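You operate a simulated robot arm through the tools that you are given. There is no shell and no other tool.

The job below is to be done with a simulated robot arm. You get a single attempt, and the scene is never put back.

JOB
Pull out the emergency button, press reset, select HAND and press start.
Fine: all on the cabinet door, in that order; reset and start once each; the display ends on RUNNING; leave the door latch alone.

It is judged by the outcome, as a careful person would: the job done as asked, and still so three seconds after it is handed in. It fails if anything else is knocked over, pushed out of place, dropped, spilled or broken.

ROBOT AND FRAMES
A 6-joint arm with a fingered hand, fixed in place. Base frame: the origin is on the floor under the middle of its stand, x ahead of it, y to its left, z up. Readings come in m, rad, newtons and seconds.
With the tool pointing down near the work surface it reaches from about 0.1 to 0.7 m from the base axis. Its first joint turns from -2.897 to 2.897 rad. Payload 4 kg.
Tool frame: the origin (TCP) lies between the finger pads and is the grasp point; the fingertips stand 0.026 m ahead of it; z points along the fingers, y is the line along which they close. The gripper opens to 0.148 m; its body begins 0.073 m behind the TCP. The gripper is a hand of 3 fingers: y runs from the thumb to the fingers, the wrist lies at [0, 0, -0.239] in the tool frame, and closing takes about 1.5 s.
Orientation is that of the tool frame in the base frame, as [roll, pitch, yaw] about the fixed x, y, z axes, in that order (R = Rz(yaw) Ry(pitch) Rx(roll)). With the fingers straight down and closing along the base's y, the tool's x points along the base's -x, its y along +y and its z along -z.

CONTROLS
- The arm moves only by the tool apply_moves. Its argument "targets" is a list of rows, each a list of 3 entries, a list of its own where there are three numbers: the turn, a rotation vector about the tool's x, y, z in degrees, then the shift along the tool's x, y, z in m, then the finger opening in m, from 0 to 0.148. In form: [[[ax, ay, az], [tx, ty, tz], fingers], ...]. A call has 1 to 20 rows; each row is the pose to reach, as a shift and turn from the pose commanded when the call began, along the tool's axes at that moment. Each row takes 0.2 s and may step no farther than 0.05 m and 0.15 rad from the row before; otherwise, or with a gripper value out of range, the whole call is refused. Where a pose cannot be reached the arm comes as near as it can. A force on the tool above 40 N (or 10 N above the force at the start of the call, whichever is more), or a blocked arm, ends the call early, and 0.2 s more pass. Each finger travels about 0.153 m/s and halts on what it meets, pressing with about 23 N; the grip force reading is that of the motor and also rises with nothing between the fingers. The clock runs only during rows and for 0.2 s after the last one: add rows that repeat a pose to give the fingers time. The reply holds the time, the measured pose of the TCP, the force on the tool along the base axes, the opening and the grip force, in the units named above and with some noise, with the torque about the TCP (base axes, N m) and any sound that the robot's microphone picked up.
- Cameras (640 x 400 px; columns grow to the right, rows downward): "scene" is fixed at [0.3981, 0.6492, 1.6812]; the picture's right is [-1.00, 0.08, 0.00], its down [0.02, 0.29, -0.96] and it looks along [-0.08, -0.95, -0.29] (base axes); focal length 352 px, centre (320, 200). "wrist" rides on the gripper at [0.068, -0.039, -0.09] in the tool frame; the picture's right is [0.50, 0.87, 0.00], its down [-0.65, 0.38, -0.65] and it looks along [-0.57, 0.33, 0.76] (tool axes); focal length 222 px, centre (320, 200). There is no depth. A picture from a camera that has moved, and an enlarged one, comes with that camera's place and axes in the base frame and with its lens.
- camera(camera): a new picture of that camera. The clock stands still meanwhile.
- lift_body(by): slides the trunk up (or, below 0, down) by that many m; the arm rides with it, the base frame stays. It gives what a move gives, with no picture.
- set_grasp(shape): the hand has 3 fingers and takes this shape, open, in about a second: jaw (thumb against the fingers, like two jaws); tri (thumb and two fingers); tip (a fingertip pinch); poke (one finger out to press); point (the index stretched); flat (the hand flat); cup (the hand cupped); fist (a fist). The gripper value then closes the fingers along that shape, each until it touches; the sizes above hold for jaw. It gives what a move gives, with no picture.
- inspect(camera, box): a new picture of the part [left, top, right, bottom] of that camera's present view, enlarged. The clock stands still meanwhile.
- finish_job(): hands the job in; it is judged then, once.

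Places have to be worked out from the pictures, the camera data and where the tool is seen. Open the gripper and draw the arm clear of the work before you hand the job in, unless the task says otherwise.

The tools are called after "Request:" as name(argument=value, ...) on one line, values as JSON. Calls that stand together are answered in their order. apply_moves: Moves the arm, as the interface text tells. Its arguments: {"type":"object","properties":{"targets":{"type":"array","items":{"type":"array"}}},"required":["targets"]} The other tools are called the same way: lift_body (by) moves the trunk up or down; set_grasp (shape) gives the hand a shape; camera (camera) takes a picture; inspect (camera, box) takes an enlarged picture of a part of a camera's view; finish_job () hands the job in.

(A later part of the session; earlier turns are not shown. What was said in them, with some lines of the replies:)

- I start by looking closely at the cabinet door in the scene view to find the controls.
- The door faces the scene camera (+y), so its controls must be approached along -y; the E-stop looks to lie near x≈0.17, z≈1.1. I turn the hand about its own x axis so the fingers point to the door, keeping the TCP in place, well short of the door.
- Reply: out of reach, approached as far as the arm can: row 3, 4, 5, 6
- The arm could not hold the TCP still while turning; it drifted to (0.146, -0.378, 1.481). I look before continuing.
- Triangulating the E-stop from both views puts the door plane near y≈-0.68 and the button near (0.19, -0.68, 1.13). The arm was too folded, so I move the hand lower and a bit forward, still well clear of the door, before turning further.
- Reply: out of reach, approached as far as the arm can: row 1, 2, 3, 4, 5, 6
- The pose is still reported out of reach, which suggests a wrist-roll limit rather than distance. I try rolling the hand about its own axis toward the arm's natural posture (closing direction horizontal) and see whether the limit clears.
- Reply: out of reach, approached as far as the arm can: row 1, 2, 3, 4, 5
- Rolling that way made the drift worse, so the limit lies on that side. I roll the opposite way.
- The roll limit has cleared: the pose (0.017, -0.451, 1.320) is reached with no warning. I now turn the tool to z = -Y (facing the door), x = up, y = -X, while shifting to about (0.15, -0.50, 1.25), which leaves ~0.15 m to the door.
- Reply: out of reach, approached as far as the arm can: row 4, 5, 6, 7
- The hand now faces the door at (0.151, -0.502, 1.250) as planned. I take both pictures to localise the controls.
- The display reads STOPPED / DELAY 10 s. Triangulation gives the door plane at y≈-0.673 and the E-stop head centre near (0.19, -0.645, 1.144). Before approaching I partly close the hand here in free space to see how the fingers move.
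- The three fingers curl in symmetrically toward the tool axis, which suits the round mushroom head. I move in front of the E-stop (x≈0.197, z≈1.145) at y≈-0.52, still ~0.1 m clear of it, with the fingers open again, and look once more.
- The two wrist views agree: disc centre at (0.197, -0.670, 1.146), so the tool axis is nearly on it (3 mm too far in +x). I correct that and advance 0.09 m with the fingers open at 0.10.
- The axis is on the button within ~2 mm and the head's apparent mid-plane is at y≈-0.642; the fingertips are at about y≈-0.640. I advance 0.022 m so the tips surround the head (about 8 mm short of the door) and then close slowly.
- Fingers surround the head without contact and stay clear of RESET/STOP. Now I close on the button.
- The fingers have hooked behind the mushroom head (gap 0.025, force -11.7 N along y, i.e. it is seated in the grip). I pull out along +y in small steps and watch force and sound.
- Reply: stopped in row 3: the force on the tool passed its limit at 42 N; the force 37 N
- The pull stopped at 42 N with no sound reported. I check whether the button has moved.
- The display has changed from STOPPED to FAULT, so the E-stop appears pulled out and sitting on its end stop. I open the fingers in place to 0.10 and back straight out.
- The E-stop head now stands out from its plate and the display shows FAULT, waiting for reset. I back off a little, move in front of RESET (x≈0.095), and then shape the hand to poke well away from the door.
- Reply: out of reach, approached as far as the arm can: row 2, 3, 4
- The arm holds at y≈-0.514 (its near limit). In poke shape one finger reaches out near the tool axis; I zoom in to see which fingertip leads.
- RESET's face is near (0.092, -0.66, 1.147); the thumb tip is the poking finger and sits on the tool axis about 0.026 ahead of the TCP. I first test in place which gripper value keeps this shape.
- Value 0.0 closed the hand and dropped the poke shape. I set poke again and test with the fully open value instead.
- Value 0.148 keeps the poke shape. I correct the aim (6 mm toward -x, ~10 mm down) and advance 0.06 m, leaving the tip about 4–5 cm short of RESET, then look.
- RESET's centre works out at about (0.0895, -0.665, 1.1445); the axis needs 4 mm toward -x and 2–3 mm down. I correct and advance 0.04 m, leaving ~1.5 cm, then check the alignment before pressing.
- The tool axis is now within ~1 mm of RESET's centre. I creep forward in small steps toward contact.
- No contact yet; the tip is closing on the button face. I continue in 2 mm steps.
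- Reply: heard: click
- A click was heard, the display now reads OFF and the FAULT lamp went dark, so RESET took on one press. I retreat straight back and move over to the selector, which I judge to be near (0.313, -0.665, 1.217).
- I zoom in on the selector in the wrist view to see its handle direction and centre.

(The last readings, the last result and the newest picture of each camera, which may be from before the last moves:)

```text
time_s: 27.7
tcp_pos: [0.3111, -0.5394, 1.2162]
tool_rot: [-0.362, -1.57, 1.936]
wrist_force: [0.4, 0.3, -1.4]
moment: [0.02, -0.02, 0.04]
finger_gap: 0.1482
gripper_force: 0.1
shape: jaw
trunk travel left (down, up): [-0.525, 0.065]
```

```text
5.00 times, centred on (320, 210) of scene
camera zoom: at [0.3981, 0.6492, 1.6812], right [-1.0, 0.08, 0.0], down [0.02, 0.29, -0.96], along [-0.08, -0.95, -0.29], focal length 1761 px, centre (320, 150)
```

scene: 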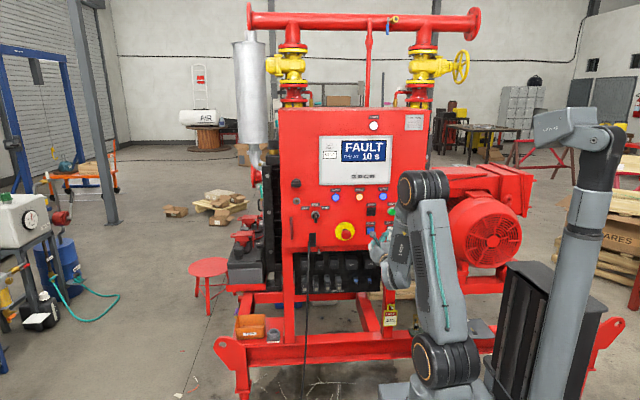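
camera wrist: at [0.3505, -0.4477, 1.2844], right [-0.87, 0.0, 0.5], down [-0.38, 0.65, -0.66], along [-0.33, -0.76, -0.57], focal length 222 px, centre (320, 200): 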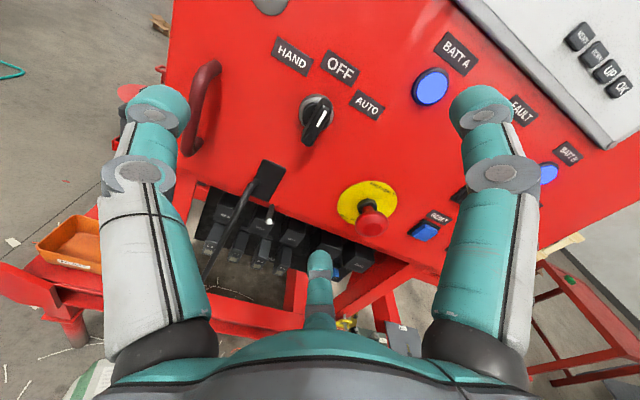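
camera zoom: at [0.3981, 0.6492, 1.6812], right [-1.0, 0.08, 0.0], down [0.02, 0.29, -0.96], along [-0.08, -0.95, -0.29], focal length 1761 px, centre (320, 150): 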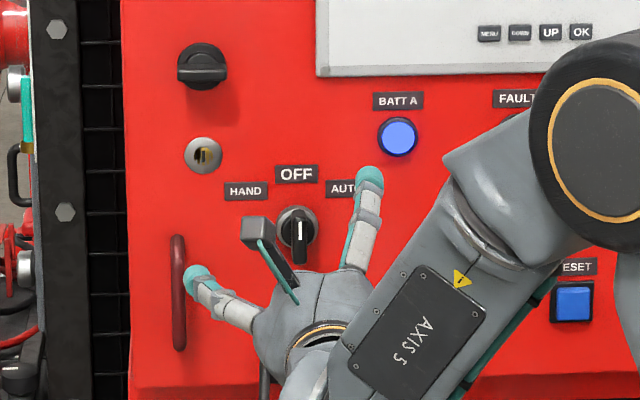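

The selector axis is at about (0.314, 1.216); its blade is vertical (OFF), ~45 mm long, ~12 mm thick, with its front at y≈-0.641. I'll turn it counter-clockwise toward HAND by pushing the blade's lower half toward -x with the poke fingertip, whose finger slants away on the +x side. First I shape the hand and line up to the lower left of the blade, still in front of it.

Request:
set_grasp(shape="poke")

Request:
apply_moves(targets=[[[0, 0, 0], [-0.008, -0.014, 0.0], 0.148], [[0, 0, 0], [-0.016, -0.028, 0.0], 0.148], [[0, 0, 0], [-0.016, -0.028, 0.03], 0.148], [[0, 0, 0], [-0.016, -0.028, 0.05], 0.148], [[0, 0, 0], [-0.016, -0.028, 0.05], 0.148]])

Request:
inspect(camera="wrist", box=[220, 60, 460, 300])

Request:
inspect(camera="scene", box=[280, 170, 360, 250])

```text
time_s: 28.6
tcp_pos: [0.3115, -0.5389, 1.2159]
tool_rot: [-0.361, -1.57, 1.934]
wrist_force: [-0.1, 0.2, 0.4]
moment: [-0.02, 0.02, -0.01]
finger_gap: 0.0
gripper_force: 0.1
shape: poke
trunk travel left (down, up): [-0.525, 0.065]
```

```text
time_s: 29.8
tcp_pos: [0.342, -0.5888, 1.2011]
tool_rot: [-0.534, -1.567, 2.107]
wrist_force: [1.1, 1.0, -0.3]
moment: [0.02, -0.04, 0.0]
finger_gap: 0.0
gripper_force: 0.0
shape: poke
trunk travel left (down, up): [-0.525, 0.065]
```

```text
1.67 times, centred on (340, 180) of wrist
camera zoom: at [0.3808, -0.4975, 1.269], right [-0.87, 0.0, 0.5], down [-0.38, 0.65, -0.66], along [-0.33, -0.76, -0.57], focal length 370 px, centre (287, 233)
```

zoom: 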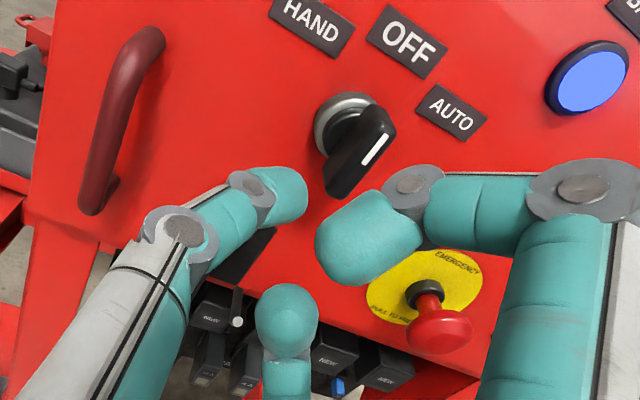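

```text
5.00 times, centred on (320, 210) of scene
camera zoom: at [0.3981, 0.6492, 1.6812], right [-1.0, 0.08, 0.0], down [0.02, 0.29, -0.96], along [-0.08, -0.95, -0.29], focal length 1761 px, centre (320, 150)
```

zoom: 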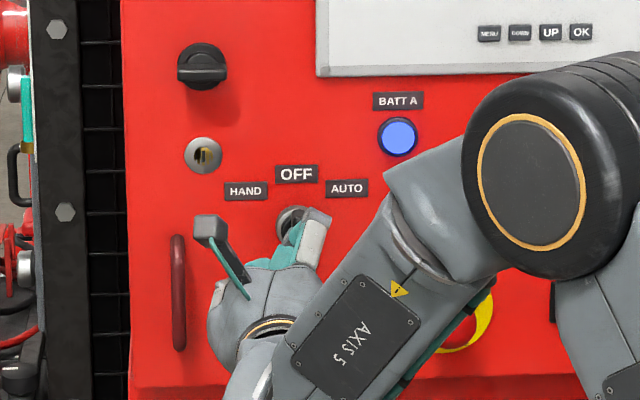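

The tip is lined up at about (0.342, 1.201), ~12 mm to the +x side of the blade's lower half; the blade front rechecks at y≈-0.640. I advance 0.034 m so the tip overlaps the blade by about 1 cm.

Request:
apply_moves(targets=[[[0, 0, 0], [0, 0, 0.015], 0.148], [[0, 0, 0], [0, 0, 0.025], 0.148], [[0, 0, 0], [0, 0, 0.03], 0.148], [[0, 0, 0], [0, 0, 0.034], 0.148], [[0, 0, 0], [0, 0, 0.034], 0.148]])

Request:
inspect(camera="wrist", box=[220, 60, 460, 300])

Request:
inspect(camera="scene", box=[280, 170, 360, 250])

```text
time_s: 31.0
tcp_pos: [0.3407, -0.6214, 1.2007]
tool_rot: [-0.274, -1.569, 1.847]
wrist_force: [0.5, 0.4, -0.5]
moment: [-0.02, 0.01, 0.0]
finger_gap: 0.0
gripper_force: 0.0
shape: poke
trunk travel left (down, up): [-0.525, 0.065]
```

```text
1.67 times, centred on (340, 180) of wrist
camera zoom: at [0.3793, -0.5307, 1.2684], right [-0.87, 0.0, 0.5], down [-0.38, 0.65, -0.66], along [-0.33, -0.76, -0.57], focal length 370 px, centre (287, 233)
```

zoom: 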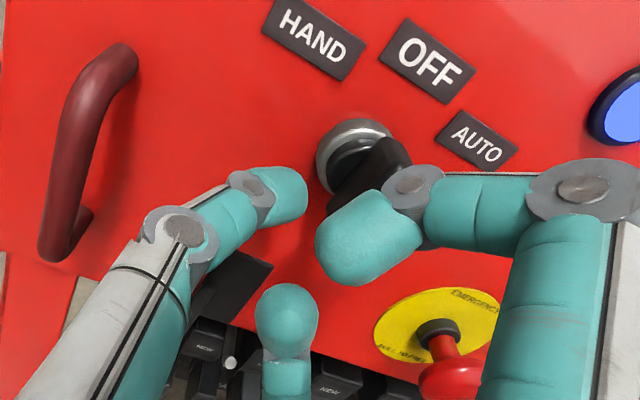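

```text
5.00 times, centred on (320, 210) of scene
camera zoom: at [0.3981, 0.6492, 1.6812], right [-1.0, 0.08, 0.0], down [0.02, 0.29, -0.96], along [-0.08, -0.95, -0.29], focal length 1761 px, centre (320, 150)
```

zoom: 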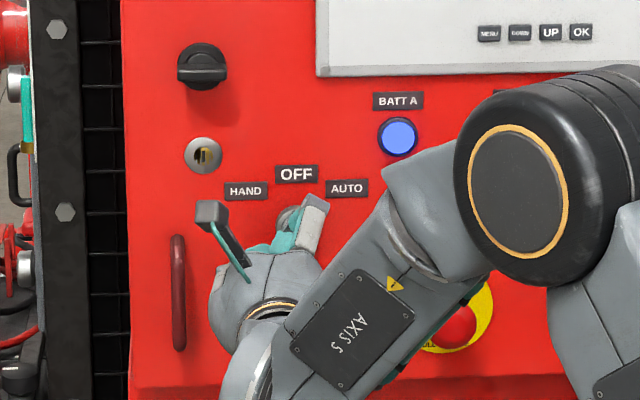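

No contact yet, and the tip sits a few millimetres beside the blade. I now push toward -x along a shallow arc to swing the blade's lower end, watching the force.

Request:
apply_moves(targets=[[[0, 0, 0], [0, 0.006, 0], 0.148], [[0, 0, 0], [0, 0.01, 0], 0.148], [[0, 0, 0], [-0.001, 0.014, 0], 0.148], [[0, 0, 0], [-0.003, 0.018, 0], 0.148], [[0, 0, 0], [-0.005, 0.022, 0], 0.148]])

Request:
inspect(camera="wrist", box=[220, 60, 460, 300])

Request:
inspect(camera="scene", box=[270, 100, 430, 260])

```text
time_s: 32.2
tcp_pos: [0.318, -0.6223, 1.1953]
tool_rot: [0.025, -1.57, 1.545]
wrist_force: [-0.3, 0.3, 0.4]
moment: [0.03, 0.02, -0.03]
finger_gap: 0.0001
gripper_force: 0.0
shape: poke
trunk travel left (down, up): [-0.525, 0.065]
```

```text
1.67 times, centred on (340, 180) of wrist
camera zoom: at [0.3575, -0.5306, 1.2631], right [-0.87, 0.0, 0.5], down [-0.38, 0.65, -0.66], along [-0.33, -0.76, -0.57], focal length 370 px, centre (287, 233)
```

zoom: 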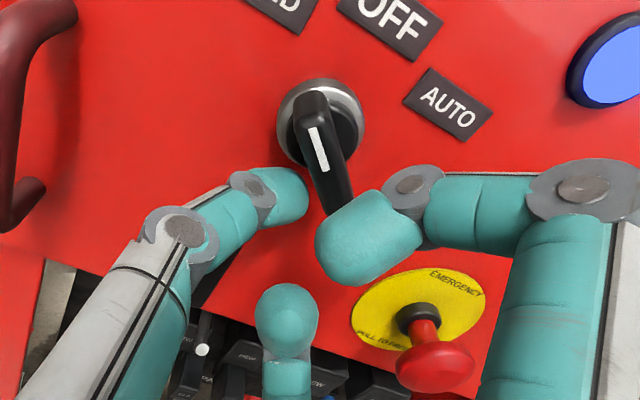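

```text
2.50 times, centred on (350, 180) of scene
camera zoom: at [0.3981, 0.6492, 1.6812], right [-1.0, 0.08, 0.0], down [0.02, 0.29, -0.96], along [-0.08, -0.95, -0.29], focal length 880 px, centre (245, 250)
```

zoom: 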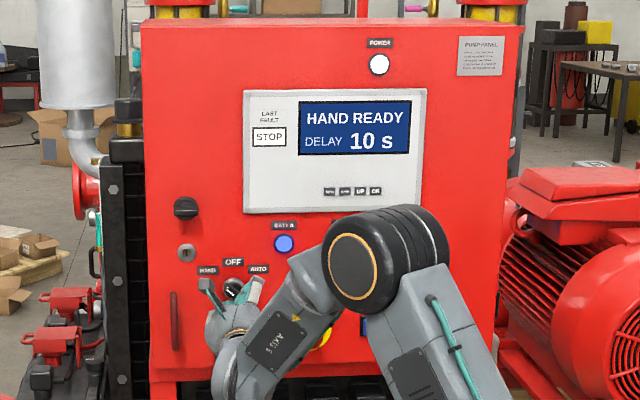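

The display now reads HAND READY and the blade has swung over with no residual force. I move the tip back off the blade (+x), then retract straight out and check the selector.

Request:
apply_moves(targets=[[[0, 0, 0], [0, -0.006, 0], 0.148], [[0, 0, 0], [0, -0.012, 0], 0.148], [[0, 0, 0], [0, -0.012, -0.03], 0.148], [[0, 0, 0], [0, -0.012, -0.07], 0.148], [[0, 0, 0], [0, -0.012, -0.085], 0.148], [[0, 0, 0], [0, -0.012, -0.085], 0.148]])

Request:
inspect(camera="wrist", box=[200, 40, 440, 280])

Request:
inspect(camera="scene", box=[270, 100, 430, 260])

```text
time_s: 33.6
tcp_pos: [0.3353, -0.5373, 1.1957]
tool_rot: [-0.146, -1.569, 1.718]
wrist_force: [-0.2, 0.2, 0.4]
moment: [0.0, -0.01, -0.04]
finger_gap: 0.0
gripper_force: 0.0
shape: poke
trunk travel left (down, up): [-0.525, 0.065]
```

```text
1.67 times, centred on (320, 160) of wrist
camera zoom: at [0.3739, -0.4452, 1.2632], right [-0.87, 0.0, 0.5], down [-0.38, 0.65, -0.66], along [-0.33, -0.76, -0.57], focal length 370 px, centre (320, 267)
```

zoom: 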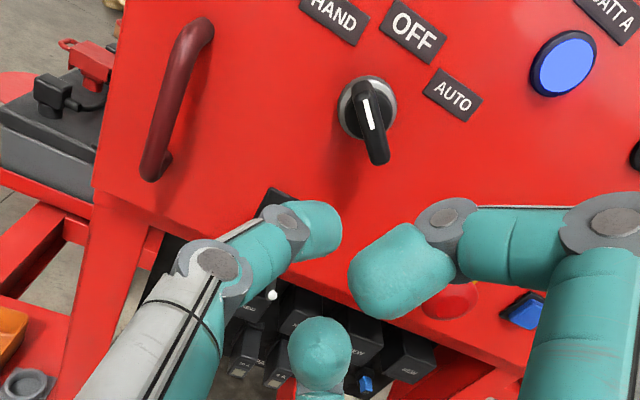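

```text
2.50 times, centred on (350, 180) of scene
camera zoom: at [0.3981, 0.6492, 1.6812], right [-1.0, 0.08, 0.0], down [0.02, 0.29, -0.96], along [-0.08, -0.95, -0.29], focal length 880 px, centre (245, 250)
```

zoom: 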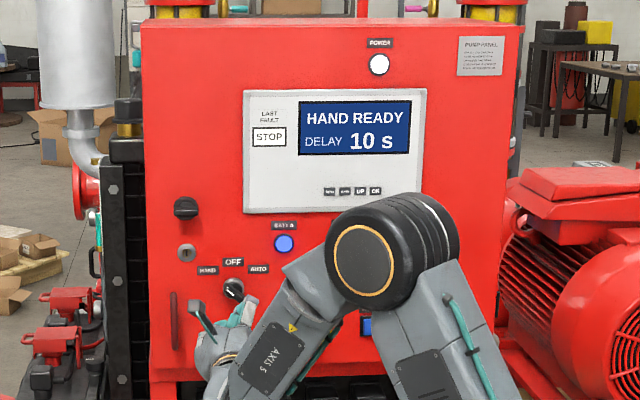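

The selector points to HAND and the display holds HAND READY. START triangulates to about (0.008, -0.66, 1.223), so I carry the poke hand over there at y≈-0.55, clear of everything on the door.

Request:
apply_moves(targets=[[[0, 0, 0], [0.01, 0.04, 0.002], 0.148], [[0, 0, 0], [0.02, 0.08, 0.004], 0.148], [[0, 0, 0], [0.027, 0.12, 0.006], 0.148], [[0, 0, 0], [0.027, 0.16, 0.008], 0.148], [[0, 0, 0], [0.027, 0.2, 0.01], 0.148], [[0, 0, 0], [0.027, 0.24, 0.012], 0.148], [[0, 0, 0], [0.027, 0.28, 0.014], 0.148], [[0, 0, 0], [0.027, 0.31, 0.015], 0.148], [[0, 0, 0], [0.027, 0.325, 0.015], 0.148], [[0, 0, 0], [0.027, 0.325, 0.015], 0.148]])

Request:
camera(camera="wrist")

Request:
inspect(camera="wrist", box=[220, 60, 460, 300])

Request:
camera(camera="scene")

```text
time_s: 35.8
tcp_pos: [0.0057, -0.555, 1.2223]
tool_rot: [-0.511, -1.569, 2.083]
wrist_force: [0.5, 0.6, -0.4]
moment: [0.01, 0.01, 0.01]
finger_gap: 0.0
gripper_force: 0.0
shape: poke
trunk travel left (down, up): [-0.525, 0.065]
```

```text
taken
camera wrist: at [0.0446, -0.4627, 1.2897], right [-0.87, 0.0, 0.5], down [-0.38, 0.65, -0.66], along [-0.33, -0.76, -0.57], focal length 222 px, centre (320, 200)
```

wrist: 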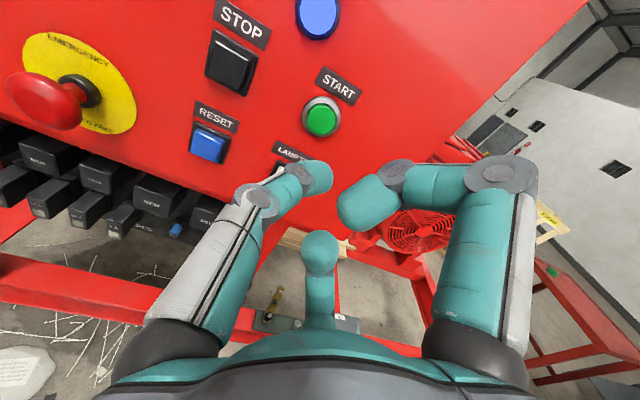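

```text
1.67 times, centred on (340, 180) of wrist
camera zoom: at [0.0446, -0.4627, 1.2897], right [-0.87, 0.0, 0.5], down [-0.38, 0.65, -0.66], along [-0.33, -0.76, -0.57], focal length 370 px, centre (287, 233)
```

zoom: 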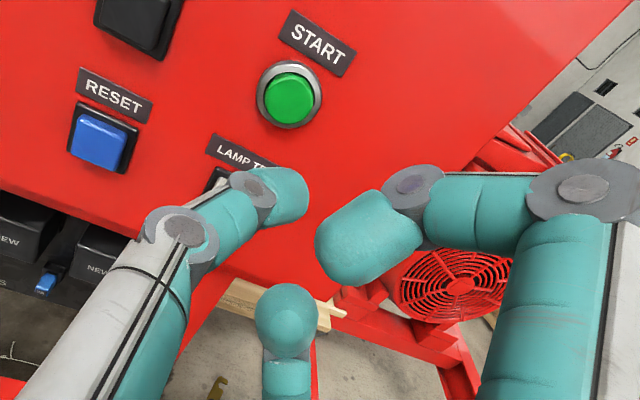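

```text
taken
```

scene: 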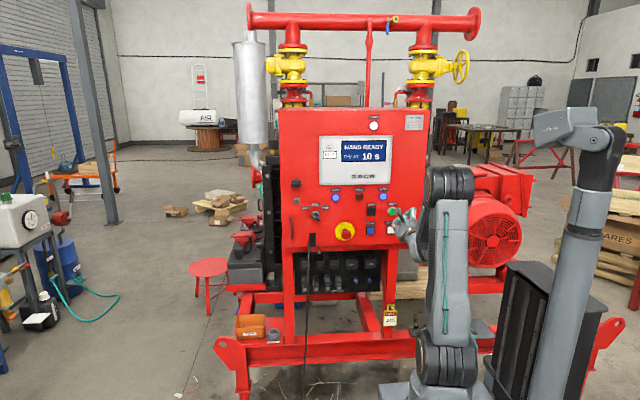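

START's centre is at about (0.0055, 1.2245), so the axis only needs ~2.5 mm up. I advance 0.045 m with that correction and check.

Request:
apply_moves(targets=[[[0, 0, 0], [0.0025, 0, 0.015], 0.148], [[0, 0, 0], [0.0025, 0, 0.03], 0.148], [[0, 0, 0], [0.0025, 0, 0.045], 0.148], [[0, 0, 0], [0.0025, 0, 0.045], 0.148]])

Request:
inspect(camera="wrist", box=[220, 60, 460, 300])

```text
time_s: 36.8
tcp_pos: [0.0056, -0.598, 1.2237]
tool_rot: [-0.525, -1.569, 2.099]
wrist_force: [-0.3, 0.1, 0.3]
moment: [0.03, -0.02, 0.0]
finger_gap: 0.0
gripper_force: 0.1
shape: poke
trunk travel left (down, up): [-0.525, 0.065]
```

```text
1.67 times, centred on (340, 180) of wrist
camera zoom: at [0.0451, -0.5068, 1.2911], right [-0.87, 0.0, 0.5], down [-0.38, 0.65, -0.66], along [-0.33, -0.76, -0.57], focal length 370 px, centre (287, 233)
```

zoom: 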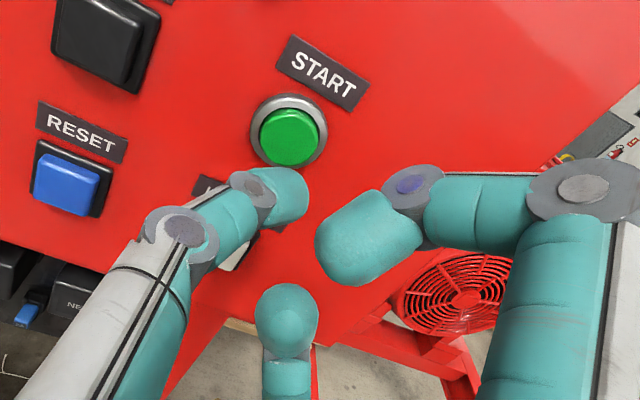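

Still well aligned; I nudge 3 mm up and creep in to just short of the expected contact depth.

Request:
apply_moves(targets=[[[0, 0, 0], [0.003, 0, 0.006], 0.148], [[0, 0, 0], [0.003, 0, 0.012], 0.148], [[0, 0, 0], [0.003, 0, 0.016], 0.148], [[0, 0, 0], [0.003, 0, 0.02], 0.148]])

Request:
inspect(camera="wrist", box=[220, 60, 460, 300])

```text
time_s: 37.8
tcp_pos: [0.0064, -0.6162, 1.2275]
tool_rot: [-0.484, -1.569, 2.056]
wrist_force: [-0.5, -0.5, -0.2]
moment: [-0.02, -0.02, 0.0]
finger_gap: 0.0002
gripper_force: 0.1
shape: poke
trunk travel left (down, up): [-0.525, 0.065]
```

```text
1.67 times, centred on (340, 180) of wrist
camera zoom: at [0.0457, -0.5252, 1.2951], right [-0.87, 0.0, 0.5], down [-0.38, 0.65, -0.66], along [-0.33, -0.76, -0.57], focal length 370 px, centre (287, 233)
```

zoom: 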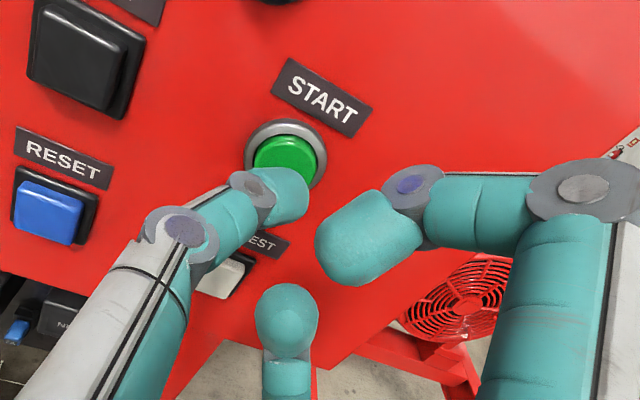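

The tip is now just in front of START with no contact. I press on in 2 mm steps until it clicks.

Request:
apply_moves(targets=[[[0, 0, 0], [0, 0, 0.002], 0.148], [[0, 0, 0], [0, 0, 0.004], 0.148], [[0, 0, 0], [0, 0, 0.006], 0.148], [[0, 0, 0], [0, 0, 0.008], 0.148], [[0, 0, 0], [0, 0, 0.01], 0.148]])

Request:
inspect(camera="scene", box=[270, 100, 430, 260])

Request:
inspect(camera="wrist", box=[220, 60, 460, 300])

```text
time_s: 39.0
tcp_pos: [0.0059, -0.6261, 1.2272]
tool_rot: [-0.531, -1.57, 2.103]
wrist_force: [-0.3, 0.0, -0.4]
moment: [0.0, -0.01, -0.02]
finger_gap: 0.0
gripper_force: 0.1
shape: poke
trunk travel left (down, up): [-0.525, 0.065]
```

```text
2.50 times, centred on (350, 180) of scene
camera zoom: at [0.3981, 0.6492, 1.6812], right [-1.0, 0.08, 0.0], down [0.02, 0.29, -0.96], along [-0.08, -0.95, -0.29], focal length 880 px, centre (245, 250)
```

zoom: 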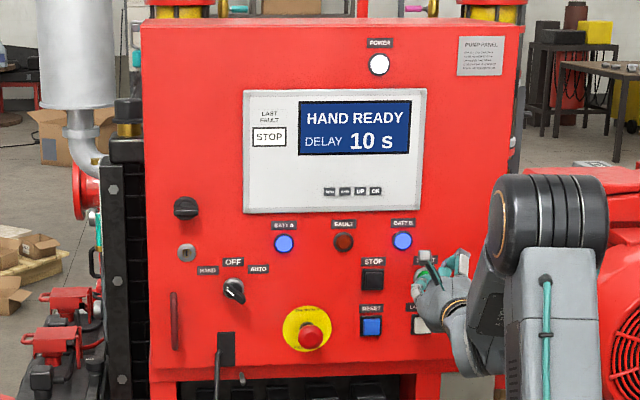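

```text
1.67 times, centred on (340, 180) of wrist
camera zoom: at [0.0453, -0.5353, 1.2958], right [-0.87, 0.0, 0.5], down [-0.38, 0.65, -0.66], along [-0.33, -0.76, -0.57], focal length 370 px, centre (287, 233)
```

zoom: 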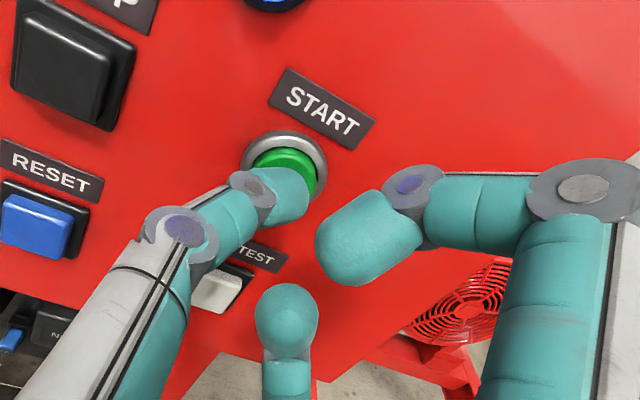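

Still no force or click and the display holds HAND READY, so the tip is not yet on the button (RESET clicked near TCP y≈-0.635). I continue in 2 mm steps.

Request:
apply_moves(targets=[[[0, 0, 0], [0, 0, 0.002], 0.148], [[0, 0, 0], [0, 0, 0.004], 0.148], [[0, 0, 0], [0, 0, 0.006], 0.148], [[0, 0, 0], [0, 0, 0.008], 0.148]])

Request:
inspect(camera="scene", box=[270, 100, 430, 260])

```text
time_s: 40.0
tcp_pos: [0.0061, -0.6327, 1.2266]
tool_rot: [-0.539, -1.569, 2.111]
wrist_force: [0.1, -0.1, 0.1]
moment: [-0.01, -0.01, 0.02]
finger_gap: 0.0
gripper_force: 0.0
shape: poke
trunk travel left (down, up): [-0.525, 0.065]
```

```text
2.50 times, centred on (350, 180) of scene
camera zoom: at [0.3981, 0.6492, 1.6812], right [-1.0, 0.08, 0.0], down [0.02, 0.29, -0.96], along [-0.08, -0.95, -0.29], focal length 880 px, centre (245, 250)
```

zoom: 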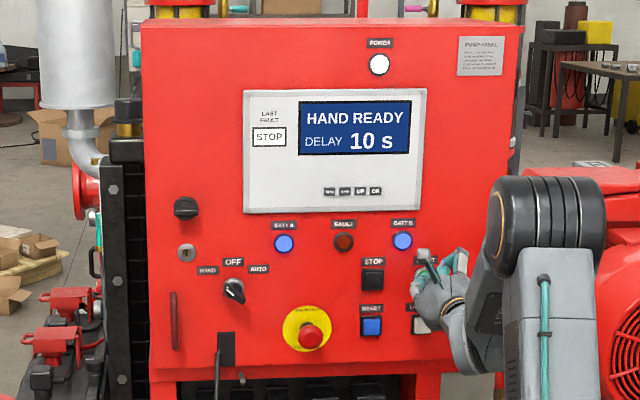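

Still no contact at y≈-0.633; I check the alignment once more before going deeper.

Request:
inspect(camera="wrist", box=[240, 90, 400, 250])

```text
2.50 times, centred on (320, 170) of wrist
camera zoom: at [0.0447, -0.5439, 1.2955], right [-0.87, 0.0, 0.5], down [-0.38, 0.65, -0.66], along [-0.33, -0.76, -0.57], focal length 555 px, centre (320, 275)
```

zoom: 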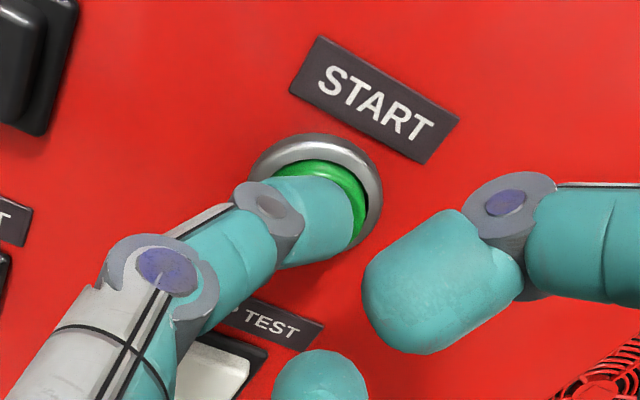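

The tip covers the centre of the green button, so the aim is good. I continue inward in 2 mm steps.

Request:
apply_moves(targets=[[[0, 0, 0], [0, 0, 0.002], 0.148], [[0, 0, 0], [0, 0, 0.004], 0.148], [[0, 0, 0], [0, 0, 0.005], 0.148]])

Request:
inspect(camera="scene", box=[270, 100, 430, 260])

```text
time_s: 40.8
tcp_pos: [0.0049, -0.6409, 1.2276]
tool_rot: [-0.628, -1.568, 2.2]
wrist_force: [-0.4, 4.5, -1.8]
moment: [0.03, 0.0, -0.02]
finger_gap: 0.0002
gripper_force: 0.0
shape: poke
trunk travel left (down, up): [-0.525, 0.065]
heard: click
```

```text
2.50 times, centred on (350, 180) of scene
camera zoom: at [0.3981, 0.6492, 1.6812], right [-1.0, 0.08, 0.0], down [0.02, 0.29, -0.96], along [-0.08, -0.95, -0.29], focal length 880 px, centre (245, 250)
```

zoom: 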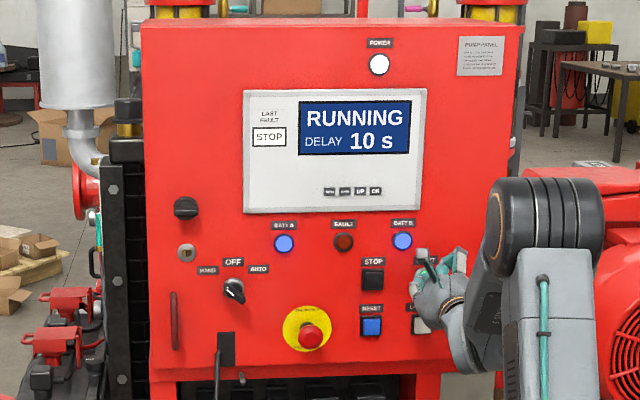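

A click, and the display reads RUNNING. I retreat straight back from START and draw the arm clear of the door.

Request:
apply_moves(targets=[[[0, 0, 0], [0, 0, -0.02], 0.148], [[0, 0, 0], [0, 0, -0.05], 0.148], [[0, 0, 0], [0, 0, -0.085], 0.148], [[0, 0, 0], [0.02, 0, -0.1], 0.148], [[0, 0, 0], [0.05, 0, -0.11], 0.148], [[0, 0, 0], [0.05, 0, -0.11], 0.148]])

Request:
inspect(camera="scene", box=[270, 100, 430, 260])

Request:
camera(camera="wrist")

```text
time_s: 42.2
tcp_pos: [0.0055, -0.5296, 1.2796]
tool_rot: [-0.416, -1.569, 1.988]
wrist_force: [0.8, 0.7, 0.0]
moment: [0.0, 0.04, 0.0]
finger_gap: 0.0
gripper_force: 0.1
shape: poke
trunk travel left (down, up): [-0.525, 0.065]
```

```text
2.50 times, centred on (350, 180) of scene
camera zoom: at [0.3981, 0.6492, 1.6812], right [-1.0, 0.08, 0.0], down [0.02, 0.29, -0.96], along [-0.08, -0.95, -0.29], focal length 880 px, centre (245, 250)
```

zoom: 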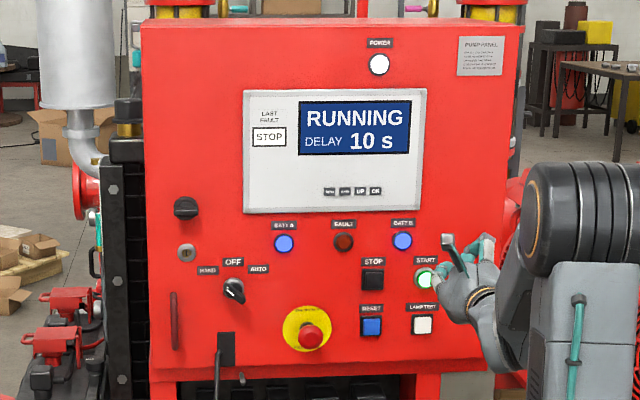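

```text
taken
camera wrist: at [0.045, -0.4393, 1.3472], right [-0.87, 0.0, 0.5], down [-0.38, 0.65, -0.66], along [-0.33, -0.76, -0.57], focal length 222 px, centre (320, 200)
```

wrist: 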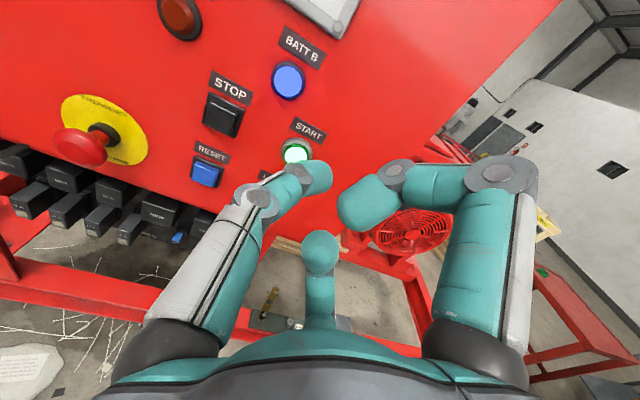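

START is lit and the display stays on RUNNING. I open the hand (jaw shape) here, about 0.11 m off the door, and ease it a bit further up and away.

Request:
set_grasp(shape="jaw")

Request:
apply_moves(targets=[[[0, 0, 0], [0.02, 0, -0.005], 0.148], [[0, 0, 0], [0.04, 0, -0.01], 0.148], [[0, 0, 0], [0.06, 0, -0.02], 0.148], [[0, 0, 0], [0.08, 0, -0.03], 0.148], [[0, 0, 0], [0.08, 0, -0.03], 0.148], [[0, 0, 0], [0.08, 0, -0.03], 0.148], [[0, 0, 0], [0.08, 0, -0.03], 0.148], [[0, 0, 0], [0.08, 0, -0.03], 0.148], [[0, 0, 0], [0.08, 0, -0.03], 0.148], [[0, 0, 0], [0.08, 0, -0.03], 0.148], [[0, 0, 0], [0.08, 0, -0.03], 0.148], [[0, 0, 0], [0.08, 0, -0.03], 0.148]])

Request:
camera(camera="scene")

Request:
inspect(camera="scene", box=[270, 100, 430, 260])

```text
time_s: 43.1
tcp_pos: [0.0056, -0.5312, 1.2783]
tool_rot: [-0.474, -1.569, 2.048]
wrist_force: [-0.8, 0.0, 0.3]
moment: [0.04, 0.0, -0.04]
finger_gap: 0.1477
gripper_force: 0.0
shape: jaw
trunk travel left (down, up): [-0.525, 0.065]
```

```text
time_s: 45.7
tcp_pos: [0.0053, -0.5018, 1.3584]
tool_rot: [-0.437, -1.569, 2.009]
wrist_force: [0.0, 1.2, 0.1]
moment: [0.01, -0.01, -0.01]
finger_gap: 0.1478
gripper_force: 0.0
shape: jaw
trunk travel left (down, up): [-0.525, 0.065]
```

```text
taken
```

scene: 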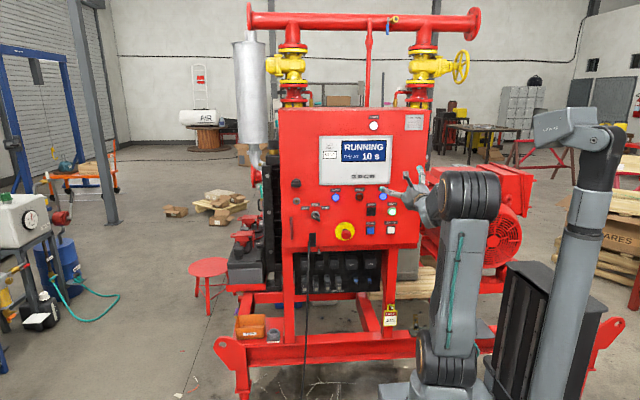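

```text
2.50 times, centred on (350, 180) of scene
camera zoom: at [0.3981, 0.6492, 1.6812], right [-1.0, 0.08, 0.0], down [0.02, 0.29, -0.96], along [-0.08, -0.95, -0.29], focal length 880 px, centre (245, 250)
```

zoom: 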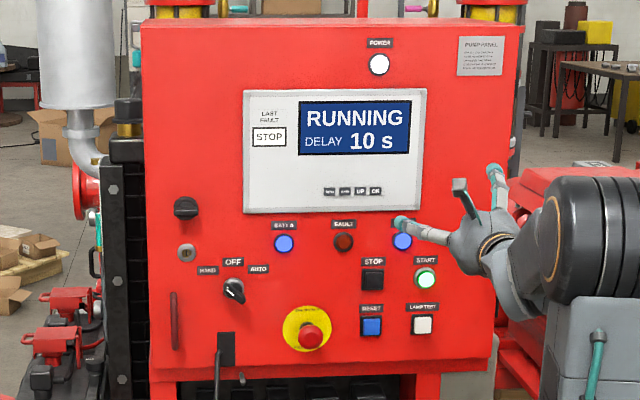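

RUNNING is steady, the selector is on HAND, the E-stop is out, the latch untouched and the hand is open and clear. Since the display mentions a 10 s delay, I wait past that to confirm the state holds.

Request:
apply_moves(targets=[[[0, 0, 0], [0, 0, 0], 0.148], [[0, 0, 0], [0, 0, 0], 0.148], [[0, 0, 0], [0, 0, 0], 0.148], [[0, 0, 0], [0, 0, 0], 0.148], [[0, 0, 0], [0, 0, 0], 0.148], [[0, 0, 0], [0, 0, 0], 0.148], [[0, 0, 0], [0, 0, 0], 0.148], [[0, 0, 0], [0, 0, 0], 0.148], [[0, 0, 0], [0, 0, 0], 0.148], [[0, 0, 0], [0, 0, 0], 0.148], [[0, 0, 0], [0, 0, 0], 0.148], [[0, 0, 0], [0, 0, 0], 0.148], [[0, 0, 0], [0, 0, 0], 0.148], [[0, 0, 0], [0, 0, 0], 0.148], [[0, 0, 0], [0, 0, 0], 0.148], [[0, 0, 0], [0, 0, 0], 0.148], [[0, 0, 0], [0, 0, 0], 0.148], [[0, 0, 0], [0, 0, 0], 0.148], [[0, 0, 0], [0, 0, 0], 0.148], [[0, 0, 0], [0, 0, 0], 0.148]])

Request:
apply_moves(targets=[[[0, 0, 0], [0, 0, 0], 0.148], [[0, 0, 0], [0, 0, 0], 0.148], [[0, 0, 0], [0, 0, 0], 0.148], [[0, 0, 0], [0, 0, 0], 0.148], [[0, 0, 0], [0, 0, 0], 0.148], [[0, 0, 0], [0, 0, 0], 0.148], [[0, 0, 0], [0, 0, 0], 0.148], [[0, 0, 0], [0, 0, 0], 0.148], [[0, 0, 0], [0, 0, 0], 0.148], [[0, 0, 0], [0, 0, 0], 0.148]])

Request:
inspect(camera="scene", box=[270, 100, 430, 260])

```text
time_s: 49.9
tcp_pos: [0.0054, -0.5011, 1.3588]
tool_rot: [-0.398, -1.57, 1.971]
wrist_force: [-0.9, 0.0, 0.5]
moment: [-0.01, 0.04, -0.01]
finger_gap: 0.1479
gripper_force: 0.2
shape: jaw
trunk travel left (down, up): [-0.525, 0.065]
```

```text
time_s: 52.1
tcp_pos: [0.0048, -0.5006, 1.3585]
tool_rot: [-0.422, -1.568, 1.993]
wrist_force: [0.3, -0.2, -0.2]
moment: [0.01, 0.0, 0.04]
finger_gap: 0.148
gripper_force: 0.1
shape: jaw
trunk travel left (down, up): [-0.525, 0.065]
```

```text
2.50 times, centred on (350, 180) of scene
camera zoom: at [0.3981, 0.6492, 1.6812], right [-1.0, 0.08, 0.0], down [0.02, 0.29, -0.96], along [-0.08, -0.95, -0.29], focal length 880 px, centre (245, 250)
```

zoom: 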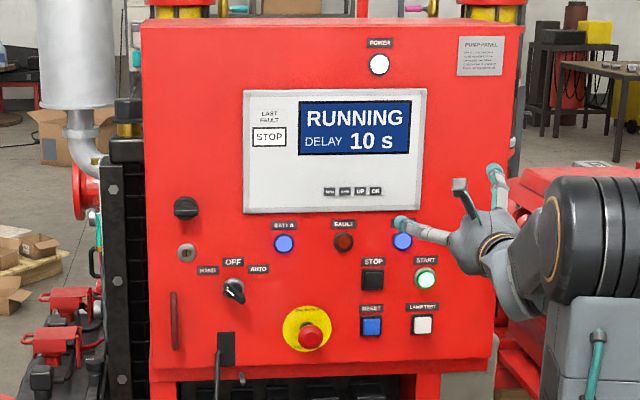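

More than 11 s after the start press the display still reads RUNNING, with the selector on HAND, the E-stop out and the hand open and clear. I hand the job in.

Request:
finish_job()

```text
The job is handed in.
```

The job is done and handed in: the display was on RUNNING and had held there for over 11 seconds after the start press.

1. **Emergency button:** I pulled it out, and the display went from STOPPED to FAULT.
2. **Reset:** I pressed it once. It clicked, the fault lamp went out and the display read OFF.
3. **Selector:** I turned it to HAND, and the display read HAND READY.
4. **Start:** I pressed it once. It clicked, the button lit and the display read RUNNING.

I kept away from the door latch, and I saw nothing knocked over or moved out of place. The hand is open, with its fingertips about 0.14 m off the door.
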